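You operate a simulated robot arm through the tools that you are given. There is no shell and no other tool. Be economical: measure what you need, move in short steps, check, and stop when the job is done.

You run a simulated two-armed robot. Do the job below in one go: nothing can be reset, and whatever is moved stays where it is left.

TASK
On the top of table 1, fold the gold cloth in half and then in half again.

The check looks at the end state, three seconds after you hand in, the way a careful person would. Anything else that was tipped, shoved, dropped, spilled or broken makes it a failure. Flat cloth is picked up by pressing the open fingertips on it (5 to 10 N) and closing them slowly along it; thin cloth reads only 2 to 8 mm in the jaws.

THE ROBOT
Two 7-joint arms with two-finger parallel grippers on one trunk, on a base that drives. Base frame: it is fixed to the floor where the robot stands at the start and does not move with it; the origin is under the middle of the robot, x ahead of it, y to its left, z up; the surface under the hand at the start is at about z = 0.76. Lengths are in m, angles in rad, forces in N, time in s.
The left shoulder is at the start at [0.07, 0.163, 1.07], the right one opposite. With the tool pointing down near the work surface each hand reaches from about 0.4 to 0.88 m from the robot's upright axis, wherever it stands, measured 20 degrees to its own side. Places, roughly: top of table 1 [0.8, 2.7, 0.8]. Payload 3.43 kg a hand.
The TCP of each hand is the grasp point between the finger pads, 0.034 m short of the fingertips. In the tool frame z runs along the fingers and y along their closing line. Largest opening 0.128 m; finger width 0.024, thickness 0.012; the body of the gripper, 0.048 by 0.13 m, starts 0.096 m behind the TCP.
Orientation is that of the tool frame in the base frame, as a unit quaternion [x, y, z, w]. With the fingers straight down and closing along the base's y, the tool's x points along the base's -x, its y along +y and its z along -z.

THE INTERFACE
- The arms move only by the tool step_arm. It takes "left_commands", "right_commands" or both (then of equal length, played together; a hand with none holds still); each is a list of rows, each a list of 7 numbers: the closure, from 0 (fully open) to 1 (shut), then the shift along the base's x, y, z in m, then the turn, a rotation vector about the base's x, y, z in rad. In form: [[grip, tx, ty, tz, rx, ry, rz], ...]. A call has 1 to 12 rows; each row is the pose to reach, as a shift and turn from the pose commanded when the call began. A row lasts 0.2 s, in which the tool goes at most 0.05 m and 0.15 rad; a call with a longer step from one row to the next is refused whole, and so is a gripper value outside its range. A pose out of reach is approached as far as the arm can. The call stops where the force on the tool passes 40 N (or 10 N more than at its start, if that is more) or the arm is blocked; 0.2 s more then pass. The fingers move at their own pace (about 0.153 m/s each) and stop on an object; they squeeze with about 38 N. The grip force told is the motor's: it shows also when the fingers shut on nothing. Time passes only in rows, and 0.2 s behind the last, so rows that repeat a pose let the fingers close. It gives the time, the measured TCP pose, the force on the tool (base axes), the opening and the grip force at its end, in the units of the frame above (readings bear some noise), with the torque about the TCP (base axes, N m) and any sound that the robot's microphone picked up.
- Cameras (640 x 400 px; columns grow to the right, rows downward): "scene" is now at [0.1264, -0.0281, 1.2849]; the picture's right is [-0.34, -0.94, 0.00], its down [-0.66, 0.23, -0.71] and it looks along [0.67, -0.24, -0.70] (base axes); focal length 274 px, centre (320, 200). "left" rides on the left gripper at [0.076, 0.011, -0.16] in its tool frame; the picture's right is [-0.15, 0.99, 0.00], its down [-0.88, -0.13, -0.46] and it looks along [-0.45, -0.07, 0.89] (tool axes); focal length 234 px, centre (320, 200). "right" rides on the right gripper at [0.076, -0.011, -0.16] in its tool frame; the picture's right is [0.15, 0.99, 0.00], its down [-0.88, 0.13, -0.46] and it looks along [-0.45, 0.07, 0.89] (tool axes); focal length 234 px, centre (320, 200). There is no depth. A picture from a camera that has moved, and an enlarged one, comes with that camera's place and axes in the base frame and with its lens.
- get_image(camera): a new picture of that camera. No time passes.
- move_column(by): slides the trunk up (or, below 0, down) by that many m; the arms and the scene camera ride with it, the base frame stays. It gives what a move gives, with no picture.
- drive_base(legs): drives the robot by 1 to 6 legs, each [ahead, left, turn to the left] in m, m and rad, along the robot's own axes; the way and the turn of a leg run together, so that a leg with both is an arc; at most 1.5 m and 3.142 rad a leg. The arms and the cameras ride along, it lands a little off, and it stops where it bumps. It gives what a move gives.
- head_to(pan, tilt): turns the head with the scene camera to pan (to the left, within 1.501 rad either way) and tilt (down, from -0.506 to 1.204), counted from straight ahead of the robot. It gives what a move gives.
- enlarge(camera, box): a new picture of the part [left, top, right, bottom] of that camera's present view, enlarged. No time passes.
- hand_in(): hands the job in; it is judged then, once.

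Work in short steps. Places have to be worked out from the pictures, the camera data and where the tool is seen: move nearer, look again, correct. Check each grasp and each placing, and mend what went wrong. You have 120 turns and 88 pictures in all, those below and enlarged ones among them. Open the grippers and draw the arms clear of the work before you hand the job in, unless the task says otherwise; then end with one line.

The tools are called after "Call:" by a JSON object that holds its "op" and its "data". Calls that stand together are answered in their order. step_arm: Moves the arms, as the interface text tells. Its arguments: {"type":"object","properties":{"left_commands":{"type":"array","items":{"type":"array","items":{"type":"number"}}},"right_commands":{"type":"array","items":{"type":"array","items":{"type":"number"}}}},"required":[]} The other tools are called the same way: move_column (by) slides the trunk up or down; drive_base (legs) drives the base; head_to (pan, tilt) turns the head that bears the scene camera; get_image (camera) takes a picture; enlarge (camera, box) takes an enlarged picture of a part of a camera's view; hand_in () hands the job in.

At the start:

```text
clock: 0.0
left_ee_pos: [0.55, 0.2447, 0.9322]
left_orientation: [0.0, 1.0, -0.001, 0.0]
left_ft_force: [-0.2, -0.2, -0.6]
left_wrist_torque: [-0.02, -0.03, -0.01]
left_width: 0.128
left_gripper_force: 0.0
right_ee_pos: [0.6, -0.34, 0.9047]
right_orientation: [0.001, 1.0, 0.0, 0.0]
right_ft_force: [0.0, -1.5, -0.3]
right_wrist_torque: [0.03, 0.01, -0.01]
right_width: 0.1278
right_gripper_force: 0.0
trunk travel left (down, up): [-0.55, 0.39]
robot x, y, heading: [-0.0012, 0.0029, -0.002]
head pan, tilt: [-0.342, 0.777]
```

scene: 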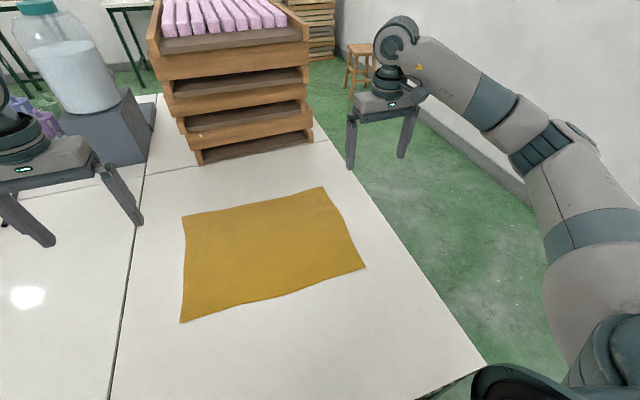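
right: 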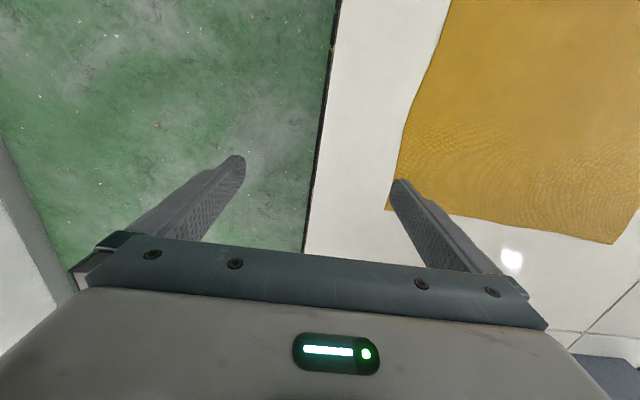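
left: 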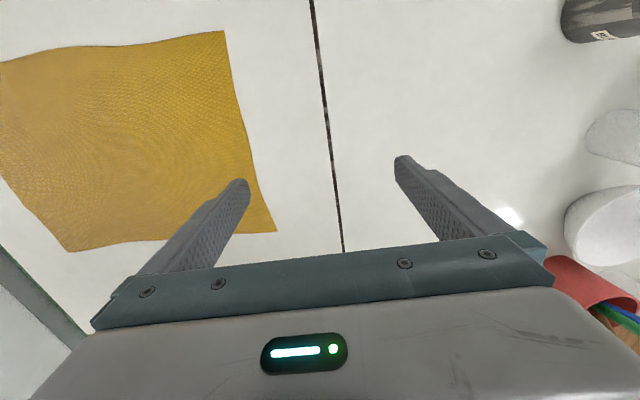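

The gold cloth lies in front of me, at about x 0.40–0.68 and y -0.23–0.15, while table 1 is off to the left. I'll turn the head left to look at table 1 before choosing a plan.

Call:
{"op": "head_to", "data": {"pan": 1.3, "tilt": 0.35}}

Call:
{"op": "get_image", "data": {"camera": "scene"}}

```text
clock: 1.7
left_ee_pos: [0.5509, 0.2432, 0.9309]
left_orientation: [0.001, 1.0, 0.0, 0.0]
left_ft_force: [0.3, -0.6, -0.7]
left_wrist_torque: [0.02, -0.01, 0.0]
left_width: 0.1279
left_gripper_force: 0.1
right_ee_pos: [0.6003, -0.3415, 0.9052]
right_orientation: [0.0, 1.0, -0.001, 0.0]
right_ft_force: [-0.6, 0.4, 0.6]
right_wrist_torque: [-0.02, 0.02, 0.01]
right_width: 0.128
right_gripper_force: 0.1
trunk travel left (down, up): [-0.55, 0.39]
robot x, y, heading: [0.0009, -0.0005, -0.003]
head pan, tilt: [1.3, 0.351]
```

```text
84 pictures are left
camera scene: at [0.0744, 0.089, 1.3227], right [0.96, -0.27, 0.0], down [-0.09, -0.33, -0.94], along [0.25, 0.9, -0.34], focal length 274 px, centre (320, 200)
```

scene: 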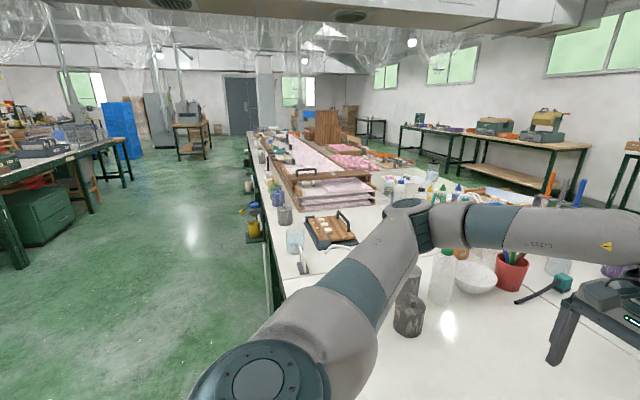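

The long table whose end is in front of me is table 1, so the cloth is already on its top. I'll back off about 8 cm for easier reach and look at the cloth again from the new spot.

Call:
{"op": "drive_base", "data": {"legs": [[-0.08, 0, 0]]}}

Call:
{"op": "head_to", "data": {"pan": 0.0, "tilt": 0.85}}

Call:
{"op": "get_image", "data": {"camera": "scene"}}

```text
clock: 2.8
left_ee_pos: [0.4694, 0.2437, 0.9324]
left_orientation: [0.001, 1.0, 0.0, -0.001]
left_ft_force: [-0.1, -0.1, 0.4]
left_wrist_torque: [0.01, -0.02, -0.01]
left_width: 0.128
left_gripper_force: 0.0
right_ee_pos: [0.5187, -0.3404, 0.906]
right_orientation: [0.001, 1.0, 0.0, 0.0]
right_ft_force: [0.4, 0.8, 0.1]
right_wrist_torque: [-0.02, -0.04, -0.01]
right_width: 0.1278
right_gripper_force: 0.0
trunk travel left (down, up): [-0.55, 0.39]
robot x, y, heading: [-0.0801, 0.001, 0.002]
head pan, tilt: [1.3, 0.351]
```

```text
clock: 4.2
left_ee_pos: [0.4698, 0.2446, 0.9315]
left_orientation: [0.001, 1.0, 0.0, -0.001]
left_ft_force: [-0.2, 0.6, 0.6]
left_wrist_torque: [-0.04, 0.01, -0.02]
left_width: 0.128
left_gripper_force: 0.0
right_ee_pos: [0.5206, -0.3414, 0.9055]
right_orientation: [0.0, 1.0, 0.0, 0.0]
right_ft_force: [0.5, -0.1, -0.5]
right_wrist_torque: [-0.03, -0.02, 0.02]
right_width: 0.128
right_gripper_force: 0.0
trunk travel left (down, up): [-0.55, 0.39]
robot x, y, heading: [-0.0774, 0.0003, 0.004]
head pan, tilt: [0.0, 0.85]
```

```text
83 pictures are left
camera scene: at [0.0479, -0.0007, 1.279], right [0.0, -1.0, 0.0], down [-0.75, 0.0, -0.66], along [0.66, 0.0, -0.75], focal length 274 px, centre (320, 200)
```

scene: 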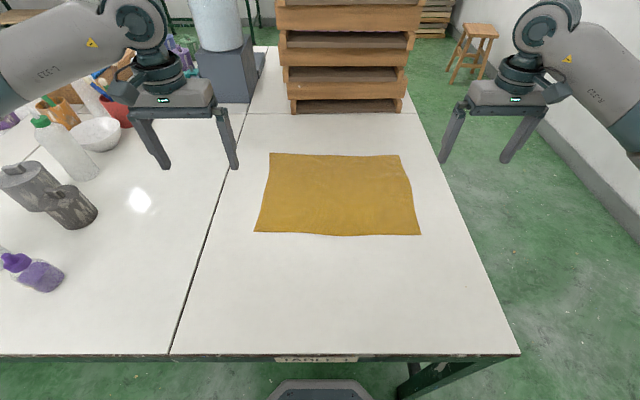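

"TABLE 1" is written on this table's front, which confirms it. The near corners are at about (0.410, 0.148) and (0.402, -0.231). I'll bring both hands above points just inside those corners with the fingers mostly closed.

Call:
{"op": "step_arm", "data": {"left_commands": [[0.2, -0.012, -0.034, -0.02, 0, 0, 0], [0.4, -0.025, -0.067, -0.04, 0, 0, 0], [0.6, -0.037, -0.1, -0.06, 0, 0, 0], [0.73, -0.05, -0.1346, -0.08, 0, 0, 0], [0.73, -0.05, -0.1346, -0.08, 0, 0, 0]], "right_commands": [[0.2, -0.026, 0.036, -0.014, 0, 0, 0], [0.4, -0.053, 0.072, -0.028, 0, 0, 0], [0.6, -0.079, 0.108, -0.042, 0, 0, 0], [0.73, -0.1056, 0.1434, -0.0555, 0, 0, 0], [0.73, -0.1056, 0.1434, -0.0555, 0, 0, 0]]}}

Call:
{"op": "get_image", "data": {"camera": "left"}}

Call:
{"op": "get_image", "data": {"camera": "right"}}

```text
clock: 5.4
left_ee_pos: [0.4186, 0.1095, 0.8502]
left_orientation: [0.001, 1.0, -0.001, 0.0]
left_ft_force: [0.1, 0.5, 0.4]
left_wrist_torque: [0.01, -0.01, -0.01]
left_width: 0.0346
left_gripper_force: 0.1
right_ee_pos: [0.4152, -0.1974, 0.8489]
right_orientation: [0.0, 1.0, 0.001, 0.0]
right_ft_force: [-0.7, -0.5, 0.6]
right_wrist_torque: [-0.01, -0.02, 0.0]
right_width: 0.0346
right_gripper_force: 0.0
trunk travel left (down, up): [-0.55, 0.39]
robot x, y, heading: [-0.0826, -0.0, -0.006]
head pan, tilt: [0.0, 0.85]
```

```text
82 pictures are left
camera left: at [0.3439, 0.1192, 1.0106], right [0.15, 0.99, 0.0], down [0.88, -0.13, 0.46], along [0.45, -0.07, -0.89], focal length 234 px, centre (320, 200)
```

left: 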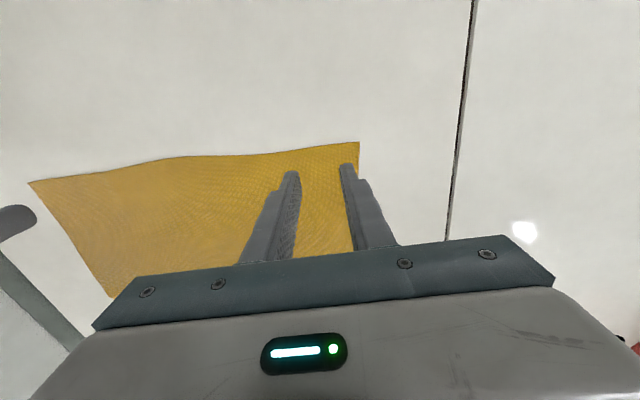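

```text
81 pictures are left
camera right: at [0.3381, -0.2096, 1.009], right [-0.15, 0.99, 0.0], down [0.88, 0.13, 0.46], along [0.45, 0.07, -0.89], focal length 234 px, centre (320, 200)
```

right: 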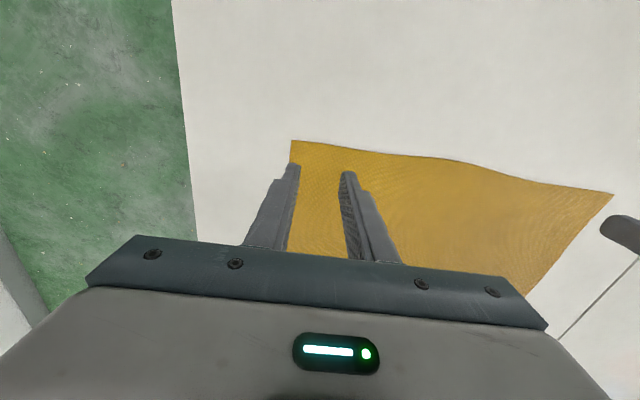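

The corners are confirmed at about (0.408, 0.149) and (0.398, -0.230), and the fingers are just inside both. I'll descend until the fingertips touch lightly.

Call:
{"op": "step_arm", "data": {"left_commands": [[0.73, 0, 0, -0.03, 0, 0, 0], [0.73, 0, 0, -0.05, 0, 0, 0], [0.73, 0, 0, -0.053, 0, 0, 0], [0.73, 0, 0, -0.053, 0, 0, 0]], "right_commands": [[0.73, 0, 0, -0.03, 0, 0, 0], [0.73, 0, 0, -0.05, 0, 0, 0], [0.73, 0, 0, -0.053, 0, 0, 0], [0.73, 0, 0, -0.053, 0, 0, 0]]}}

```text
clock: 6.4
left_ee_pos: [0.419, 0.1107, 0.7989]
left_orientation: [0.001, 1.0, 0.0, -0.001]
left_ft_force: [-0.1, 0.0, -1.0]
left_wrist_torque: [-0.03, -0.02, -0.03]
left_width: 0.0345
left_gripper_force: 0.2
right_ee_pos: [0.4146, -0.1985, 0.7967]
right_orientation: [0.0, 1.0, -0.001, 0.001]
right_ft_force: [0.1, -0.4, 0.8]
right_wrist_torque: [0.03, 0.02, -0.03]
right_width: 0.0346
right_gripper_force: 0.1
trunk travel left (down, up): [-0.55, 0.39]
robot x, y, heading: [-0.0797, -0.0004, -0.001]
head pan, tilt: [0.0, 0.85]
```

No contact yet, so I'll lower further in small steps.

Call:
{"op": "step_arm", "data": {"left_commands": [[0.73, 0, 0, -0.002, 0, 0, 0], [0.73, 0, 0, -0.004, 0, 0, 0], [0.73, 0, 0, -0.004, 0, 0, 0]], "right_commands": [[0.73, 0, 0, -0.002, 0, 0, 0], [0.73, 0, 0, -0.004, 0, 0, 0], [0.73, 0, 0, -0.004, 0, 0, 0]]}}

```text
clock: 7.2
left_ee_pos: [0.4191, 0.1084, 0.7956]
left_orientation: [0.0, 1.0, -0.001, 0.001]
left_ft_force: [1.5, -0.3, 5.4]
left_wrist_torque: [0.06, -0.02, -0.01]
left_width: 0.0347
left_gripper_force: 0.1
right_ee_pos: [0.4137, -0.198, 0.795]
right_orientation: [0.001, 1.0, 0.0, 0.002]
right_ft_force: [3.6, -1.8, 23.5]
right_wrist_torque: [-0.15, 0.04, 0.0]
right_width: 0.0349
right_gripper_force: 0.0
trunk travel left (down, up): [-0.55, 0.39]
robot x, y, heading: [-0.079, 0.0016, 0.003]
head pan, tilt: [0.0, 0.85]
```

Both hands are in contact, with the left at 5 N and the right at 23 N, which is too hard. I'll ease the right up and close both slowly.

Call:
{"op": "step_arm", "data": {"left_commands": [[0.73, 0, 0, -0.0003, 0, 0, 0], [0.76, 0, 0, -0.0003, 0, 0, 0], [0.8, 0, 0, -0.0003, 0, 0, 0], [0.84, 0, 0, -0.0003, 0, 0, 0], [0.88, 0, 0, -0.0003, 0, 0, 0], [0.92, 0, 0, -0.0003, 0, 0, 0], [0.96, 0, 0, -0.0003, 0, 0, 0], [1.0, 0, 0, -0.0003, 0, 0, 0], [1.0, 0, 0, -0.0003, 0, 0, 0]], "right_commands": [[0.73, 0, 0, 0.0014, 0, 0, 0], [0.76, 0, 0, 0.0014, 0, 0, 0], [0.8, 0, 0, 0.0014, 0, 0, 0], [0.84, 0, 0, 0.0014, 0, 0, 0], [0.88, 0, 0, 0.0014, 0, 0, 0], [0.92, 0, 0, 0.0014, 0, 0, 0], [0.96, 0, 0, 0.0014, 0, 0, 0], [1.0, 0, 0, 0.0014, 0, 0, 0], [1.0, 0, 0, 0.0014, 0, 0, 0]]}}

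Call:
{"op": "get_image", "data": {"camera": "right"}}

Call:
{"op": "get_image", "data": {"camera": "left"}}

```text
clock: 9.2
left_ee_pos: [0.419, 0.1094, 0.7963]
left_orientation: [0.002, 1.0, -0.001, 0.0]
left_ft_force: [0.0, -6.1, 18.1]
left_wrist_torque: [-0.13, 0.14, 0.07]
left_width: 0.0022
left_gripper_force: 36.6
right_ee_pos: [0.4125, -0.1975, 0.7962]
right_orientation: [0.0, 1.0, 0.0, 0.001]
right_ft_force: [-1.3, 5.0, 16.6]
right_wrist_torque: [0.11, 0.1, -0.06]
right_width: 0.0018
right_gripper_force: 36.4
trunk travel left (down, up): [-0.55, 0.39]
robot x, y, heading: [-0.0799, -0.0012, 0.001]
head pan, tilt: [0.0, 0.85]
```

```text
80 pictures are left
camera right: at [0.3362, -0.21, 0.9546], right [-0.15, 0.99, 0.0], down [0.88, 0.13, 0.46], along [0.45, 0.07, -0.89], focal length 234 px, centre (320, 200)
```

right: 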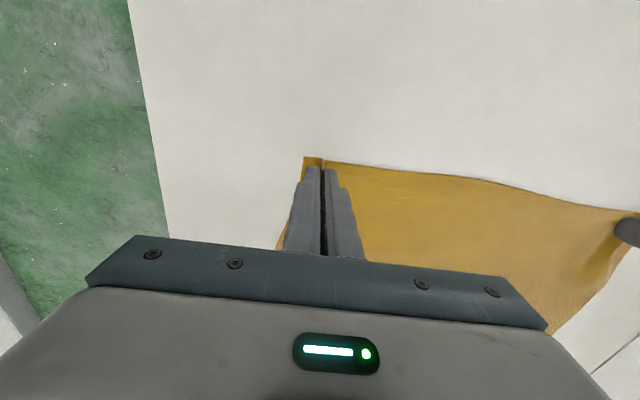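

```text
79 pictures are left
camera left: at [0.3428, 0.1201, 0.9548], right [0.15, 0.99, 0.0], down [0.88, -0.13, 0.46], along [0.45, -0.07, -0.89], focal length 234 px, centre (320, 200)
```

left: 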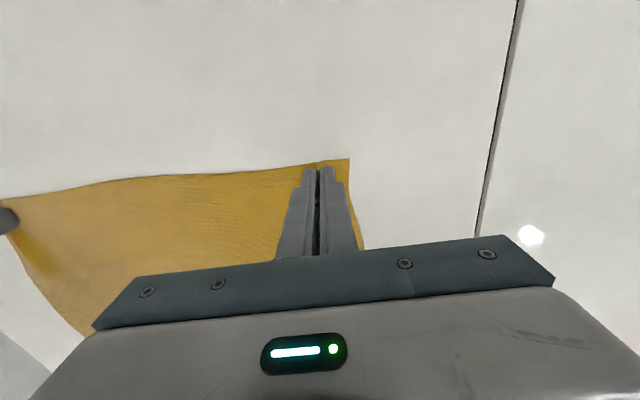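

Both jaws read about 2 mm and a ridge is caught between them. I'll lift 5 cm and check that the cloth comes with the hands.

Call:
{"op": "step_arm", "data": {"left_commands": [[1, 0, 0, 0.01, 0, 0, 0], [1, 0, 0, 0.025, 0, 0, 0], [1, 0.005, 0, 0.05, 0, 0, 0], [1, 0.005, 0, 0.05, 0, 0, 0]], "right_commands": [[1, 0, 0, 0.01, 0, 0, 0], [1, 0, 0, 0.025, 0, 0, 0], [1, 0.005, 0, 0.05, 0, 0, 0], [1, 0.005, 0, 0.05, 0, 0, 0]]}}

Call:
{"op": "get_image", "data": {"camera": "scene"}}

```text
clock: 10.2
left_ee_pos: [0.4246, 0.1089, 0.8432]
left_orientation: [0.0, 1.0, 0.0, -0.001]
left_ft_force: [-0.7, -5.6, -0.5]
left_wrist_torque: [-0.21, -0.02, 0.02]
left_width: 0.0021
left_gripper_force: 36.5
right_ee_pos: [0.4202, -0.1972, 0.8442]
right_orientation: [0.0, 1.0, 0.0, 0.001]
right_ft_force: [-0.2, 6.0, -0.1]
right_wrist_torque: [0.22, 0.0, 0.02]
right_width: 0.0019
right_gripper_force: 36.2
trunk travel left (down, up): [-0.55, 0.39]
robot x, y, heading: [-0.0812, 0.0025, -0.002]
head pan, tilt: [0.0, 0.85]
```

```text
78 pictures are left
camera scene: at [0.048, -0.0008, 1.279], right [0.0, -1.0, 0.0], down [-0.75, 0.0, -0.66], along [0.66, 0.0, -0.75], focal length 274 px, centre (320, 200)
```

scene: 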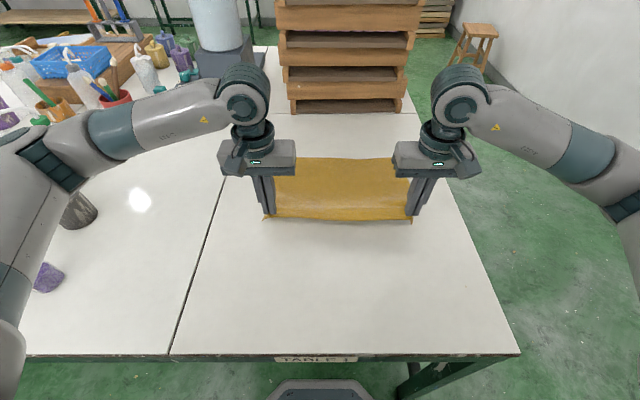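

The cloth is lifted and taut between the hands. I'll carry it over in an arc toward the far edge and stop above the landing point to check.

Call:
{"op": "step_arm", "data": {"left_commands": [[1, 0.012, -0.003, 0.022, 0, 0, 0], [1, 0.033, -0.005, 0.041, 0, 0, 0], [1, 0.055, -0.005, 0.058, 0, 0, 0], [1, 0.08, -0.005, 0.071, 0, 0, 0], [1, 0.102, -0.005, 0.077, 0, 0, 0], [1, 0.125, -0.005, 0.079, 0, 0, 0], [1, 0.155, -0.005, 0.075, 0, 0, 0], [1, 0.18, -0.005, 0.067, 0, 0, 0], [1, 0.205, -0.005, 0.052, 0, 0, 0], [1, 0.227, -0.005, 0.033, 0, 0, 0], [1, 0.227, -0.005, 0.033, 0, 0, 0]], "right_commands": [[1, 0.012, 0.003, 0.022, 0, 0, 0], [1, 0.033, 0.005, 0.041, 0, 0, 0], [1, 0.055, 0.005, 0.058, 0, 0, 0], [1, 0.08, 0.005, 0.071, 0, 0, 0], [1, 0.102, 0.005, 0.077, 0, 0, 0], [1, 0.125, 0.005, 0.079, 0, 0, 0], [1, 0.155, 0.005, 0.075, 0, 0, 0], [1, 0.18, 0.005, 0.067, 0, 0, 0], [1, 0.205, 0.005, 0.052, 0, 0, 0], [1, 0.222, 0.005, 0.033, 0, 0, 0], [1, 0.222, 0.005, 0.033, 0, 0, 0]]}}

Call:
{"op": "get_image", "data": {"camera": "scene"}}

Call:
{"op": "get_image", "data": {"camera": "left"}}

```text
clock: 12.6
left_ee_pos: [0.6527, 0.1032, 0.8775]
left_orientation: [0.001, 1.0, -0.001, 0.0]
left_ft_force: [0.0, -0.8, 0.4]
left_wrist_torque: [0.0, -0.01, 0.0]
left_width: 0.002
left_gripper_force: 37.2
right_ee_pos: [0.6416, -0.1934, 0.8783]
right_orientation: [-0.001, 1.0, 0.0, 0.0]
right_ft_force: [0.6, 0.3, 0.2]
right_wrist_torque: [-0.01, -0.05, 0.03]
right_width: 0.0019
right_gripper_force: 36.4
trunk travel left (down, up): [-0.55, 0.39]
robot x, y, heading: [-0.0798, 0.0049, -0.001]
head pan, tilt: [0.0, 0.85]
```

```text
77 pictures are left
camera scene: at [0.0472, -0.0006, 1.2791], right [0.0, -1.0, 0.0], down [-0.75, 0.0, -0.66], along [0.66, 0.0, -0.75], focal length 274 px, centre (320, 200)
```

scene: 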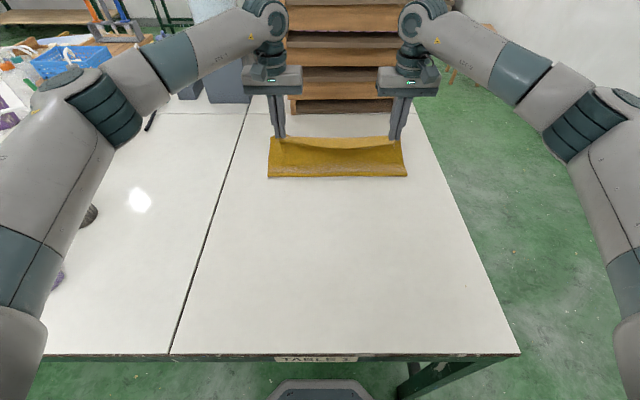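

```text
76 pictures are left
camera left: at [0.5766, 0.1148, 1.0371], right [0.15, 0.99, 0.0], down [0.88, -0.13, 0.46], along [0.45, -0.07, -0.89], focal length 234 px, centre (320, 200)
```

left: 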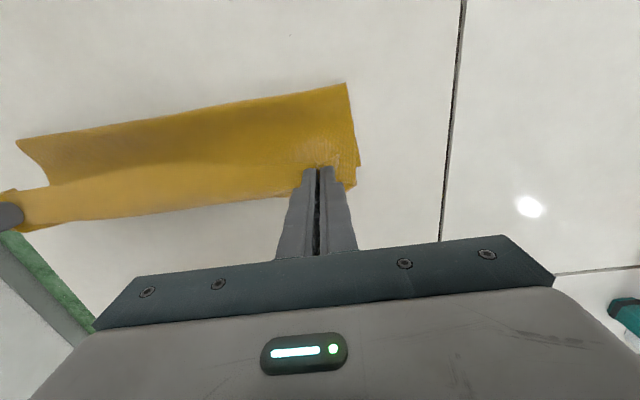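

The fold is forming well. The far left corner stays at about x 0.70 and the held edge is just short of it. I'll lower onto the far edge and stop just above contact.

Call:
{"op": "step_arm", "data": {"left_commands": [[1, 0.012, 0, -0.02, 0, 0, 0], [1, 0.022, 0, -0.04, 0, 0, 0], [1, 0.03, 0, -0.06, 0, 0, 0], [1, 0.032, 0, -0.074, 0, 0, 0], [1, 0.032, 0, -0.077, 0, 0, 0], [1, 0.032, 0, -0.077, 0, 0, 0]], "right_commands": [[1, 0.012, 0, -0.02, 0, 0, 0], [1, 0.022, 0, -0.04, 0, 0, 0], [1, 0.028, 0, -0.06, 0, 0, 0], [1, 0.03, 0, -0.074, 0, 0, 0], [1, 0.03, 0, -0.077, 0, 0, 0], [1, 0.03, 0, -0.077, 0, 0, 0]]}}

Call:
{"op": "get_image", "data": {"camera": "left"}}

Call:
{"op": "get_image", "data": {"camera": "right"}}

```text
clock: 14.0
left_ee_pos: [0.6831, 0.1051, 0.7997]
left_orientation: [0.001, 1.0, 0.0, 0.0]
left_ft_force: [0.1, -0.2, 1.3]
left_wrist_torque: [0.01, -0.03, -0.02]
left_width: 0.002
left_gripper_force: 37.1
right_ee_pos: [0.672, -0.1924, 0.7996]
right_orientation: [0.0, 1.0, 0.0, -0.001]
right_ft_force: [0.7, -0.4, 0.1]
right_wrist_torque: [0.0, -0.01, 0.0]
right_width: 0.0021
right_gripper_force: 36.8
trunk travel left (down, up): [-0.55, 0.39]
robot x, y, heading: [-0.0778, -0.0001, 0.002]
head pan, tilt: [0.0, 0.85]
```

```text
75 pictures are left
camera left: at [0.6089, 0.1151, 0.9599], right [0.15, 0.99, 0.0], down [0.88, -0.13, 0.46], along [0.45, -0.07, -0.89], focal length 234 px, centre (320, 200)
```

left: 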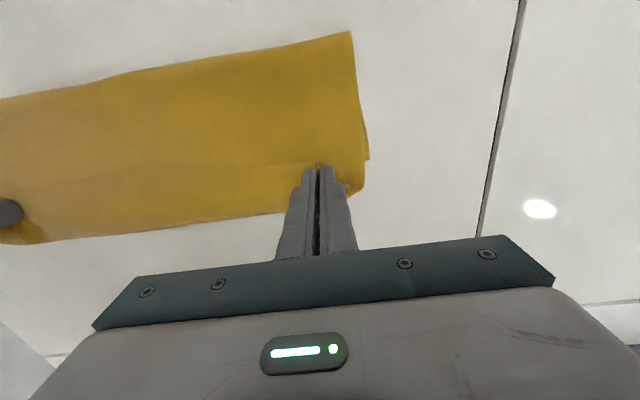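

```text
74 pictures are left
camera right: at [0.5953, -0.2047, 0.9594], right [-0.15, 0.99, 0.0], down [0.88, 0.13, 0.46], along [0.45, 0.07, -0.89], focal length 234 px, centre (320, 200)
```

right: 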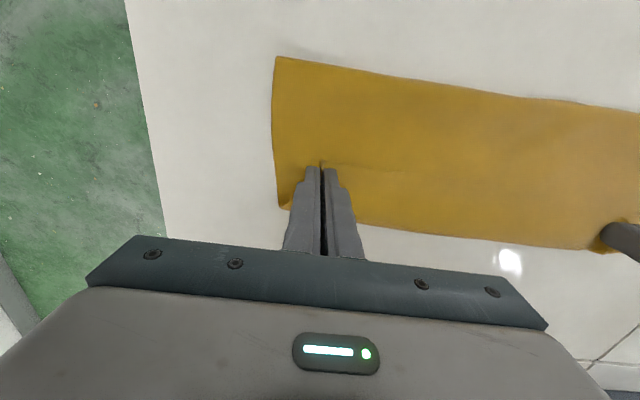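

The fold is laid, with the lower far edge at about x 0.706 and the held edge about 1 cm short of it. I'll nudge the held edge forward, open gently and rise.

Call:
{"op": "step_arm", "data": {"left_commands": [[1, 0.006, 0, 0.001, 0, 0, 0], [1, 0.012, 0, 0.001, 0, 0, 0], [1, 0.012, 0, -0.001, 0, 0, 0], [0.9, 0.012, 0, -0.001, 0, 0, 0], [0.8, 0.012, 0, 0, 0, 0, 0], [0.75, 0.012, 0, 0, 0, 0, 0], [0.75, 0.012, 0, 0.02, 0, 0, 0], [0.75, 0.012, 0, 0.05, 0, 0, 0], [0.75, -0.01, 0.01, 0.09, 0, 0, 0]], "right_commands": [[1, 0.01, 0, 0.001, 0, 0, 0], [1, 0.022, 0, 0.001, 0, 0, 0], [1, 0.022, 0, -0.001, 0, 0, 0], [0.9, 0.022, 0, -0.001, 0, 0, 0], [0.8, 0.022, 0, 0, 0, 0, 0], [0.75, 0.022, 0, 0, 0, 0, 0], [0.75, 0.022, 0, 0.02, 0, 0, 0], [0.75, 0.022, 0, 0.05, 0, 0, 0], [0.75, 0.0, -0.01, 0.09, 0, 0, 0]]}}

Call:
{"op": "get_image", "data": {"camera": "left"}}

Call:
{"op": "get_image", "data": {"camera": "right"}}

Call:
{"op": "enlarge", "data": {"camera": "scene", "box": [220, 80, 460, 230]}}

```text
clock: 16.0
left_ee_pos: [0.672, 0.1143, 0.8923]
left_orientation: [0.001, 1.0, 0.0, 0.0]
left_ft_force: [-1.1, -0.7, -0.1]
left_wrist_torque: [0.02, -0.06, 0.01]
left_width: 0.0319
left_gripper_force: 0.1
right_ee_pos: [0.6674, -0.2034, 0.8944]
right_orientation: [0.0, 1.0, 0.0, 0.002]
right_ft_force: [-0.2, -0.5, -0.3]
right_wrist_torque: [-0.05, -0.02, 0.01]
right_width: 0.0319
right_gripper_force: 0.1
trunk travel left (down, up): [-0.55, 0.39]
robot x, y, heading: [-0.0786, -0.0011, -0.004]
head pan, tilt: [0.0, 0.85]
```

```text
73 pictures are left
camera left: at [0.5966, 0.1255, 1.0518], right [0.15, 0.99, 0.0], down [0.88, -0.13, 0.46], along [0.45, -0.07, -0.89], focal length 234 px, centre (320, 200)
```

left: 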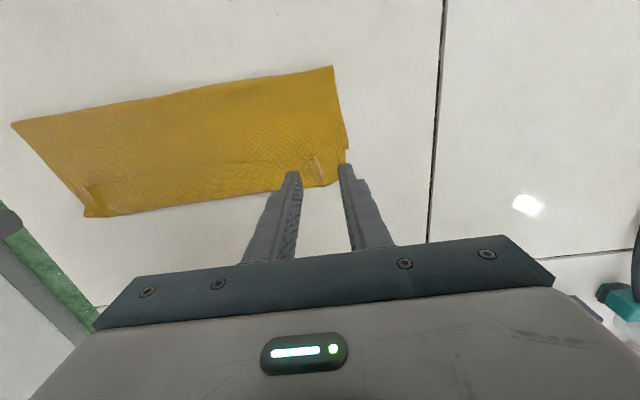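

```text
72 pictures are left
camera right: at [0.5918, -0.2152, 1.053], right [-0.15, 0.99, 0.0], down [0.88, 0.13, 0.46], along [0.45, 0.07, -0.89], focal length 234 px, centre (320, 200)
```

right: 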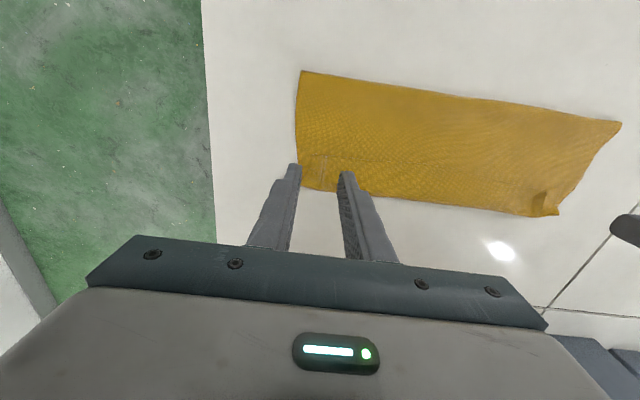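

```text
2.67 times, centred on (340, 155) of scene
camera zoom: at [0.0445, -0.0005, 1.2794], right [0.0, -1.0, 0.0], down [-0.75, 0.0, -0.66], along [0.66, 0.0, -0.75], focal length 729 px, centre (267, 320)
```

zoom: 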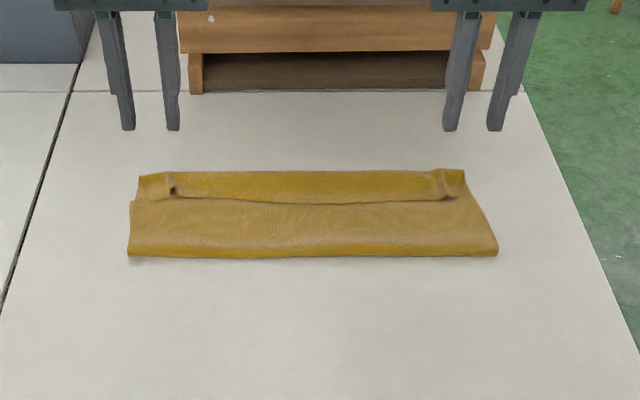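

The strip looks good overall, but there's a line near its far side. I'll pull the hands back and up a little and look closer.

Call:
{"op": "step_arm", "data": {"left_commands": [[0.75, -0.04, 0.02, 0.02, 0, 0, 0], [0.75, -0.08, 0.04, 0.04, 0, 0, 0], [0.75, -0.1, 0.05, 0.04, 0, 0, 0]], "right_commands": [[0.75, -0.04, -0.02, 0.02, 0, 0, 0], [0.75, -0.08, -0.04, 0.04, 0, 0, 0], [0.75, -0.1, -0.05, 0.04, 0, 0, 0]]}}

Call:
{"op": "enlarge", "data": {"camera": "scene", "box": [250, 125, 346, 185]}}

Call:
{"op": "enlarge", "data": {"camera": "scene", "box": [330, 125, 426, 185]}}

```text
clock: 16.8
left_ee_pos: [0.5735, 0.1647, 0.9289]
left_orientation: [0.0, 1.0, 0.0, 0.0]
left_ft_force: [0.5, -0.1, -0.5]
left_wrist_torque: [-0.03, -0.03, -0.02]
left_width: 0.032
left_gripper_force: 0.1
right_ee_pos: [0.5713, -0.2523, 0.9298]
right_orientation: [-0.001, 1.0, 0.0, 0.0]
right_ft_force: [-0.4, -0.3, -0.2]
right_wrist_torque: [0.0, -0.02, 0.0]
right_width: 0.0318
right_gripper_force: 0.0
trunk travel left (down, up): [-0.55, 0.39]
robot x, y, heading: [-0.0758, -0.0027, 0.001]
head pan, tilt: [0.0, 0.85]
```

```text
6.67 times, centred on (298, 155) of scene
camera zoom: at [0.0482, -0.0007, 1.279], right [0.0, -1.0, 0.0], down [-0.75, 0.0, -0.66], along [0.66, 0.0, -0.75], focal length 1824 px, centre (467, 500)
```

zoom: 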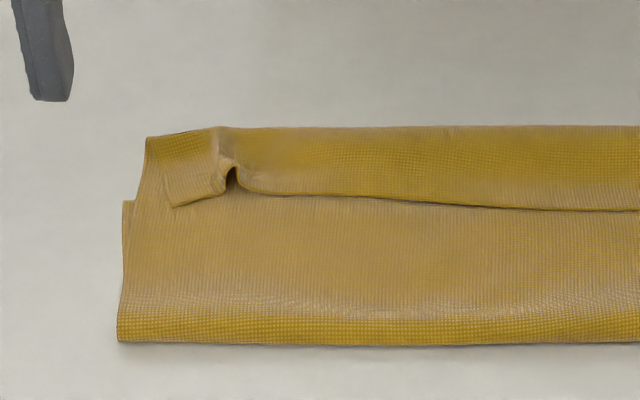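

```text
6.67 times, centred on (378, 155) of scene
camera zoom: at [0.0482, -0.0007, 1.279], right [0.0, -1.0, 0.0], down [-0.75, 0.0, -0.66], along [0.66, 0.0, -0.75], focal length 1824 px, centre (-67, 500)
```

zoom: 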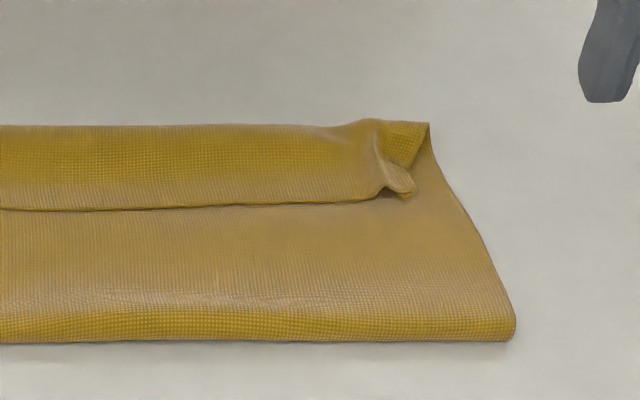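

The near edge has curled back on itself: it lies at x≈0.667 and the roll is at x≈0.715. The crease is at 0.585 when it should be about 0.55. I held it with the ridge across the edge, so it couldn't flip. I'll turn both hands 90° to pinch parallel to the edge, then re-lift that edge.

Call:
{"op": "step_arm", "data": {"left_commands": [[0.75, 0, 0, 0, 0, 0, -0.14], [0.75, 0, 0, 0, 0, 0, -0.28], [0.75, 0, 0, 0, 0, 0, -0.42], [0.78, 0, 0, 0, 0, 0, -0.56], [0.8, 0, 0, 0, 0, 0, -0.7], [0.82, 0, 0, 0, 0, 0, -0.84], [0.82, 0, 0, 0, 0, 0, -0.98], [0.82, 0, 0, 0, 0, 0, -1.12], [0.82, 0, 0, 0, 0, 0, -1.26], [0.82, 0, 0, 0, 0, 0, -1.4], [0.82, 0, 0, 0, 0, 0, -1.54], [0.82, 0, 0, 0, 0, 0, -1.571]], "right_commands": [[0.75, 0, 0, 0, 0, 0, 0.14], [0.75, 0, 0, 0, 0, 0, 0.28], [0.75, 0, 0, 0, 0, 0, 0.42], [0.78, 0, 0, 0, 0, 0, 0.56], [0.8, 0, 0, 0, 0, 0, 0.7], [0.82, 0, 0, 0, 0, 0, 0.84], [0.82, 0, 0, 0, 0, 0, 0.98], [0.82, 0, 0, 0, 0, 0, 1.12], [0.82, 0, 0, 0, 0, 0, 1.26], [0.82, 0, 0, 0, 0, 0, 1.4], [0.82, 0, 0, 0, 0, 0, 1.54], [0.82, 0, 0, 0, 0, 0, 1.571]]}}

Call:
{"op": "get_image", "data": {"camera": "left"}}

Call:
{"op": "get_image", "data": {"camera": "scene"}}

```text
clock: 19.4
left_ee_pos: [0.4069, 0.1245, 0.9691]
left_orientation: [0.669, 0.743, 0.003, 0.003]
left_ft_force: [0.4, 0.8, 0.0]
left_wrist_torque: [-0.09, 0.1, 0.0]
left_width: 0.023
left_gripper_force: 0.0
left hand out of reach, approached as far as the arm can: row 7, 8, 9, 10, 11, 12
right_ee_pos: [0.4079, -0.1054, 0.8776]
right_orientation: [-0.668, 0.743, -0.036, 0.015]
right_ft_force: [-0.5, 0.8, 0.1]
right_wrist_torque: [-0.05, 0.11, -0.02]
right_width: 0.023
right_gripper_force: 0.1
right hand out of reach, approached as far as the arm can: row 6, 7, 8, 9, 10, 11, 12
trunk travel left (down, up): [-0.55, 0.39]
robot x, y, heading: [-0.0758, 0.0021, -0.001]
head pan, tilt: [0.0, 0.85]
```

```text
68 pictures are left
camera left: at [0.4094, 0.2003, 1.1285], right [1.0, -0.04, 0.01], down [-0.04, -0.89, 0.46], along [-0.01, -0.46, -0.89], focal length 234 px, centre (320, 200)
```

left: 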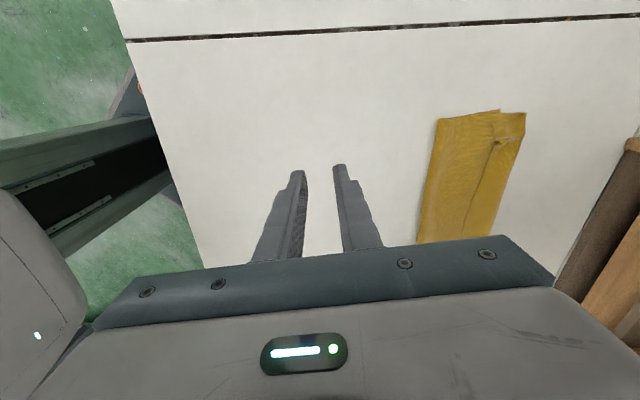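

```text
67 pictures are left
camera scene: at [0.0522, 0.0027, 1.2786], right [0.0, -1.0, 0.0], down [-0.75, 0.0, -0.66], along [0.66, 0.0, -0.75], focal length 274 px, centre (320, 200)
```

scene: 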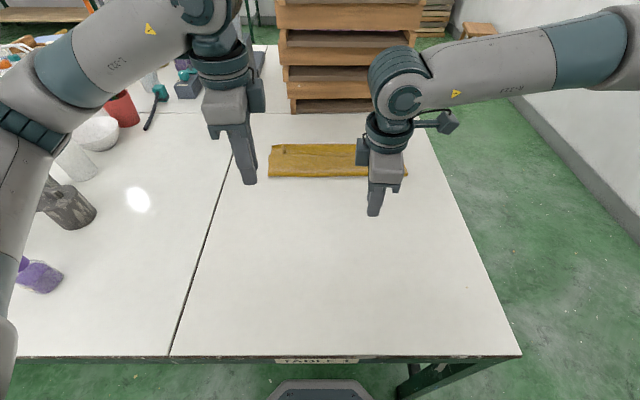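

Turning the hands outward hits a joint limit. I'll turn them back and then inward instead.

Call:
{"op": "step_arm", "data": {"left_commands": [[0.82, 0, 0, 0, 0, 0, 0.14], [0.82, 0, 0, 0, 0, 0, 0.28], [0.82, 0, 0, 0, 0, 0, 0.42], [0.82, 0, 0, 0, 0, 0, 0.56], [0.82, 0, 0, 0, 0, 0, 0.7], [0.82, 0, 0, 0, 0, 0, 0.84], [0.82, 0, 0, 0, 0, 0, 0.98], [0.82, 0, 0, 0, 0, 0, 1.12], [0.82, 0, 0, 0, 0, 0, 1.26], [0.82, 0, 0, 0, 0, 0, 1.4], [0.82, 0, 0, 0, 0, 0, 1.54], [0.82, 0, 0, 0, 0, 0, 1.571]], "right_commands": [[0.82, 0, 0, 0, 0, 0, -0.14], [0.82, 0, 0, 0, 0, 0, -0.28], [0.82, 0, 0, 0, 0, 0, -0.42], [0.82, 0, 0, 0, 0, 0, -0.56], [0.82, 0, 0, 0, 0, 0, -0.7], [0.82, 0, 0, 0, 0, 0, -0.84], [0.82, 0, 0, 0, 0, 0, -0.98], [0.82, 0, 0, 0, 0, 0, -1.12], [0.82, 0, 0, 0, 0, 0, -1.26], [0.82, 0, 0, 0, 0, 0, -1.4], [0.82, 0, 0, 0, 0, 0, -1.54], [0.82, 0, 0, 0, 0, 0, -1.571]]}}

```text
clock: 22.0
left_ee_pos: [0.4051, 0.1233, 0.9705]
left_orientation: [-0.054, 0.998, 0.006, -0.002]
left_ft_force: [-0.2, 0.3, 0.0]
left_wrist_torque: [0.02, -0.01, 0.02]
left_width: 0.0229
left_gripper_force: 0.1
right_ee_pos: [0.4038, -0.1076, 0.8802]
right_orientation: [0.054, 0.998, -0.037, -0.013]
right_ft_force: [0.6, 0.8, -0.1]
right_wrist_torque: [0.02, 0.01, 0.01]
right_width: 0.023
right_gripper_force: 0.0
trunk travel left (down, up): [-0.55, 0.39]
robot x, y, heading: [-0.0792, -0.0027, -0.003]
head pan, tilt: [0.0, 0.85]
```

The hands are back near their normal heading. I'll move them out over the cloth and turn inward by the remaining angle.

Call:
{"op": "step_arm", "data": {"left_commands": [[0.82, 0.033, 0.01, -0.007, 0, -0.001, 0.12], [0.82, 0.065, 0.02, -0.013, -0.001, -0.002, 0.24], [0.82, 0.098, 0.02, -0.02, -0.002, -0.003, 0.36], [0.82, 0.13, 0.02, -0.027, -0.002, -0.004, 0.49], [0.82, 0.163, 0.02, -0.033, -0.003, -0.005, 0.61], [0.82, 0.195, 0.02, -0.04, -0.003, -0.006, 0.73], [0.82, 0.195, 0.02, -0.04, -0.004, -0.007, 0.855], [0.82, 0.195, 0.02, -0.04, -0.004, -0.008, 0.98], [0.82, 0.195, 0.02, -0.04, -0.005, -0.009, 1.1], [0.82, 0.195, 0.02, -0.04, -0.005, -0.01, 1.22], [0.82, 0.195, 0.02, -0.04, -0.006, -0.011, 1.34], [0.82, 0.195, 0.02, -0.04, -0.006, -0.012, 1.463]], "right_commands": [[0.82, 0.033, -0.02, 0.01, 0.003, -0.006, -0.12], [0.82, 0.065, -0.04, 0.02, 0.006, -0.012, -0.24], [0.82, 0.098, -0.06, 0.03, 0.009, -0.018, -0.36], [0.82, 0.13, -0.08, 0.04, 0.012, -0.025, -0.49], [0.82, 0.163, -0.09, 0.05, 0.015, -0.03, -0.61], [0.82, 0.196, -0.09, 0.05, 0.018, -0.037, -0.73], [0.82, 0.196, -0.09, 0.05, 0.021, -0.045, -0.855], [0.82, 0.196, -0.09, 0.05, 0.024, -0.05, -0.98], [0.82, 0.196, -0.09, 0.05, 0.027, -0.057, -1.1], [0.82, 0.196, -0.09, 0.05, 0.03, -0.065, -1.22], [0.82, 0.196, -0.09, 0.05, 0.033, -0.07, -1.34], [0.82, 0.196, -0.09, 0.05, 0.037, -0.078, -1.461]]}}

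Call:
{"op": "get_image", "data": {"camera": "left"}}

Call:
{"op": "get_image", "data": {"camera": "right"}}

```text
clock: 24.6
left_ee_pos: [0.6, 0.1416, 0.93]
left_orientation: [0.707, -0.707, -0.001, 0.0]
left_ft_force: [-0.4, -0.2, 0.7]
left_wrist_torque: [0.0, -0.01, 0.03]
left_width: 0.0231
left_gripper_force: 0.0
right_ee_pos: [0.6009, -0.1974, 0.9286]
right_orientation: [0.706, 0.708, -0.001, 0.0]
right_ft_force: [0.6, 0.8, 0.1]
right_wrist_torque: [0.02, -0.01, 0.02]
right_width: 0.023
right_gripper_force: 0.0
trunk travel left (down, up): [-0.55, 0.39]
robot x, y, heading: [-0.08, -0.0005, -0.004]
head pan, tilt: [0.0, 0.85]
```

```text
66 pictures are left
camera left: at [0.5904, 0.0661, 1.0894], right [-0.99, 0.14, 0.0], down [0.13, 0.88, 0.46], along [0.06, 0.45, -0.89], focal length 234 px, centre (320, 200)
```

left: 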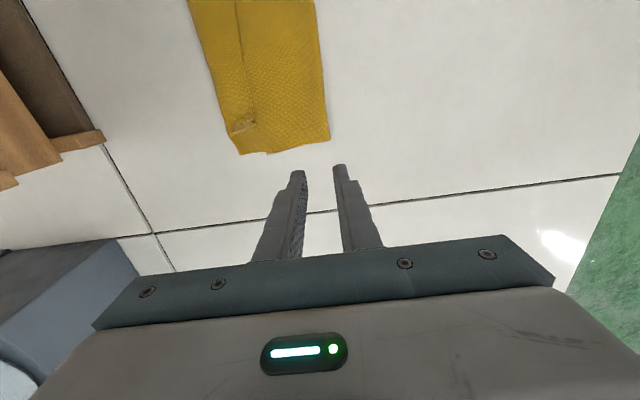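

```text
65 pictures are left
camera right: at [0.588, -0.1222, 1.0886], right [0.99, 0.15, 0.0], down [0.13, -0.88, 0.46], along [0.07, -0.45, -0.89], focal length 234 px, centre (320, 200)
```

right: 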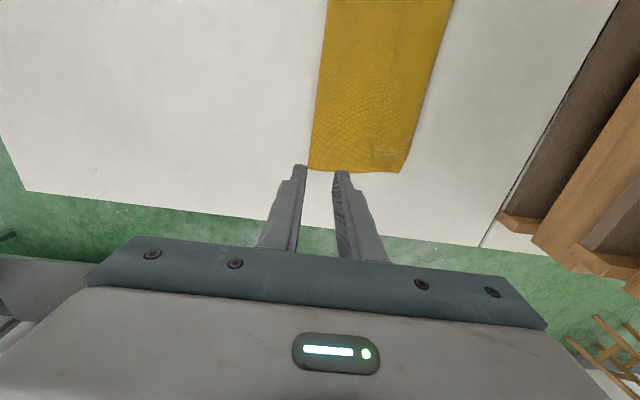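

Turning inward works. I'll take close looks at the flap edge from both wrist cameras.

Call:
{"op": "enlarge", "data": {"camera": "right", "box": [290, 40, 480, 180]}}

Call:
{"op": "enlarge", "data": {"camera": "left", "box": [180, 20, 350, 165]}}

```text
2.86 times, centred on (385, 110) of right
camera zoom: at [0.588, -0.1222, 1.0886], right [0.99, 0.15, 0.0], down [0.13, -0.88, 0.46], along [0.07, -0.45, -0.89], focal length 669 px, centre (134, 457)
```

zoom: 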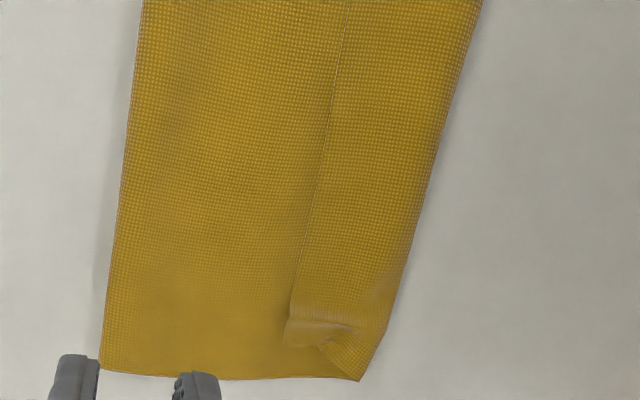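

```text
2.76 times, centred on (265, 92) of left
camera zoom: at [0.5904, 0.0661, 1.0894], right [-0.99, 0.14, 0.0], down [0.13, 0.88, 0.46], along [0.06, 0.45, -0.89], focal length 646 px, centre (472, 497)
```

zoom: 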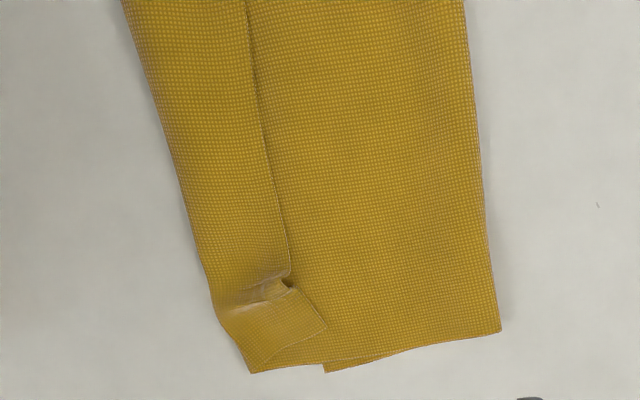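

The flap edge is at x≈0.677 (left) and 0.672 (right), with the roll at about 0.72. I'll place the narrow-open fingers over the flap at y=0.08 and y=-0.168, just above contact.

Call:
{"op": "step_arm", "data": {"left_commands": [[0.86, 0.03, -0.02, -0.02, 0, 0, 0], [0.86, 0.06, -0.04, -0.045, 0, 0, 0], [0.86, 0.09, -0.058, -0.07, 0, 0, 0], [0.86, 0.0985, -0.062, -0.1, 0, 0, 0], [0.86, 0.0985, -0.062, -0.115, 0, 0, 0], [0.86, 0.0985, -0.062, -0.115, 0, 0, 0]], "right_commands": [[0.86, 0.03, 0.01, -0.02, 0, 0, 0], [0.86, 0.06, 0.02, -0.045, 0, 0, 0], [0.86, 0.088, 0.028, -0.07, 0, 0, 0], [0.86, 0.095, 0.03, -0.1, 0, 0, 0], [0.86, 0.095, 0.03, -0.114, 0, 0, 0], [0.86, 0.095, 0.03, -0.114, 0, 0, 0]]}}

Call:
{"op": "enlarge", "data": {"camera": "left", "box": [180, 40, 440, 240]}}

Call:
{"op": "enlarge", "data": {"camera": "right", "box": [200, 40, 460, 240]}}

```text
clock: 26.0
left_ee_pos: [0.6989, 0.0805, 0.8134]
left_orientation: [-0.707, 0.708, 0.002, 0.0]
left_ft_force: [-0.5, 1.0, 0.3]
left_wrist_torque: [0.04, -0.01, -0.02]
left_width: 0.0179
left_gripper_force: 0.1
right_ee_pos: [0.695, -0.1669, 0.8141]
right_orientation: [0.706, 0.708, -0.001, 0.001]
right_ft_force: [0.1, -0.3, -0.3]
right_wrist_torque: [0.0, 0.04, 0.02]
right_width: 0.018
right_gripper_force: 0.1
trunk travel left (down, up): [-0.55, 0.39]
robot x, y, heading: [-0.0789, -0.0017, -0.0]
head pan, tilt: [0.0, 0.85]
```

```text
2.00 times, centred on (310, 140) of left
camera zoom: at [0.6888, 0.0043, 0.9735], right [-0.99, 0.15, 0.0], down [0.13, 0.88, 0.46], along [0.06, 0.45, -0.89], focal length 468 px, centre (340, 320)
```

zoom: 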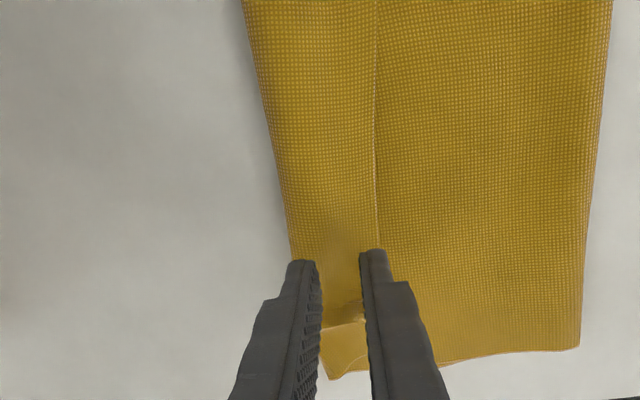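

```text
2.00 times, centred on (330, 140) of right
camera zoom: at [0.6828, -0.0917, 0.9734], right [0.99, 0.15, 0.0], down [0.13, -0.88, 0.46], along [0.07, -0.45, -0.89], focal length 468 px, centre (300, 320)
```

zoom: 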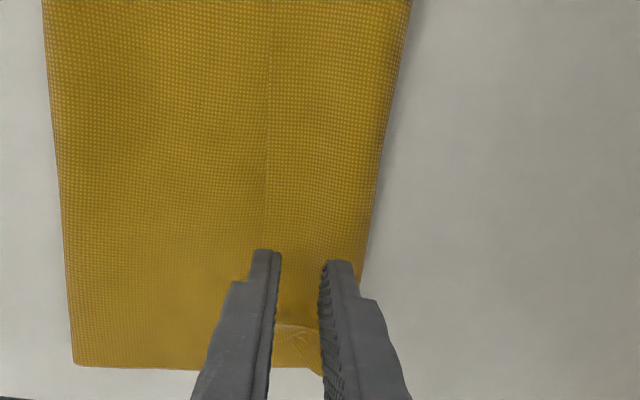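

The fingers straddle the flap, so I'll shift 3 mm inward onto it and descend to light contact.

Call:
{"op": "step_arm", "data": {"left_commands": [[0.87, 0.003, 0, -0.004, 0, 0, 0], [0.87, 0.003, 0, -0.008, 0, 0, 0], [0.87, 0.003, 0, -0.011, 0, 0, 0], [0.87, 0.003, 0, -0.011, 0, 0, 0]], "right_commands": [[0.87, 0.003, 0, -0.004, 0, 0, 0], [0.87, 0.003, 0, -0.008, 0, 0, 0], [0.87, 0.003, 0, -0.011, 0, 0, 0], [0.87, 0.003, 0, -0.011, 0, 0, 0]]}}

```text
clock: 27.0
left_ee_pos: [0.7018, 0.0812, 0.8035]
left_orientation: [-0.707, 0.708, 0.001, 0.0]
left_ft_force: [0.4, -0.2, -0.4]
left_wrist_torque: [0.02, 0.0, -0.01]
left_width: 0.0167
left_gripper_force: 0.1
right_ee_pos: [0.6971, -0.1674, 0.8041]
right_orientation: [0.706, 0.708, -0.002, -0.001]
right_ft_force: [0.0, -0.4, -0.4]
right_wrist_torque: [-0.03, 0.0, -0.03]
right_width: 0.0166
right_gripper_force: 0.1
trunk travel left (down, up): [-0.55, 0.39]
robot x, y, heading: [-0.0825, -0.0018, -0.003]
head pan, tilt: [0.0, 0.85]
```

Call:
{"op": "step_arm", "data": {"left_commands": [[0.87, 0, 0, -0.002, 0, 0, 0], [0.87, 0, 0, -0.004, 0, 0, 0], [0.87, 0, 0, -0.004, 0, 0, 0]], "right_commands": [[0.87, 0, 0, -0.002, 0, 0, 0], [0.87, 0, 0, -0.004, 0, 0, 0], [0.87, 0, 0, -0.004, 0, 0, 0]]}}

```text
clock: 27.8
left_ee_pos: [0.702, 0.0808, 0.8001]
left_orientation: [0.708, -0.706, -0.002, 0.0]
left_ft_force: [0.5, -0.6, 1.4]
left_wrist_torque: [0.03, -0.01, 0.05]
left_width: 0.0167
left_gripper_force: 0.0
right_ee_pos: [0.6972, -0.1663, 0.801]
right_orientation: [0.706, 0.709, 0.0, 0.0]
right_ft_force: [-0.9, 0.6, 0.3]
right_wrist_torque: [0.0, 0.02, 0.0]
right_width: 0.0168
right_gripper_force: 0.1
trunk travel left (down, up): [-0.55, 0.39]
robot x, y, heading: [-0.0793, -0.002, 0.002]
head pan, tilt: [0.0, 0.85]
```

Not quite in contact yet (1.4 N and 0.3 N), so I'll go a little lower.

Call:
{"op": "step_arm", "data": {"left_commands": [[0.87, 0, 0, -0.001, 0, 0, 0], [0.87, 0, 0, -0.0018, 0, 0, 0], [0.87, 0, 0, -0.0018, 0, 0, 0]], "right_commands": [[0.87, 0, 0, -0.0015, 0, 0, 0], [0.87, 0, 0, -0.003, 0, 0, 0], [0.87, 0, 0, -0.003, 0, 0, 0]]}}

```text
clock: 28.6
left_ee_pos: [0.7017, 0.0814, 0.798]
left_orientation: [0.708, -0.707, -0.002, 0.001]
left_ft_force: [0.7, -0.3, 0.8]
left_wrist_torque: [0.04, 0.01, 0.03]
left_width: 0.0171
left_gripper_force: 0.1
right_ee_pos: [0.697, -0.166, 0.7963]
right_orientation: [0.706, 0.709, -0.002, 0.0]
right_ft_force: [0.7, 0.4, -0.4]
right_wrist_torque: [0.01, 0.0, -0.01]
right_width: 0.0165
right_gripper_force: 0.1
trunk travel left (down, up): [-0.55, 0.39]
robot x, y, heading: [-0.0793, -0.0003, 0.001]
head pan, tilt: [0.0, 0.85]
```

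Call:
{"op": "step_arm", "data": {"left_commands": [[0.87, 0, 0, -0.0015, 0, 0, 0], [0.87, 0, 0, -0.003, 0, 0, 0], [0.87, 0, 0, -0.003, 0, 0, 0]], "right_commands": [[0.87, 0, 0, -0.001, 0, 0, 0], [0.87, 0, 0, -0.002, 0, 0, 0], [0.87, 0, 0, -0.002, 0, 0, 0]]}}

```text
clock: 29.4
left_ee_pos: [0.7032, 0.0809, 0.7957]
left_orientation: [0.707, -0.707, -0.001, 0.0]
left_ft_force: [0.5, -0.2, 6.1]
left_wrist_torque: [0.0, 0.03, -0.01]
left_width: 0.0167
left_gripper_force: 0.1
right_ee_pos: [0.6965, -0.1671, 0.7951]
right_orientation: [0.706, 0.708, -0.001, 0.0]
right_ft_force: [1.7, -0.3, 2.7]
right_wrist_torque: [0.0, 0.0, 0.0]
right_width: 0.0163
right_gripper_force: 0.1
trunk travel left (down, up): [-0.55, 0.39]
robot x, y, heading: [-0.0799, -0.0011, -0.0]
head pan, tilt: [0.0, 0.85]
```

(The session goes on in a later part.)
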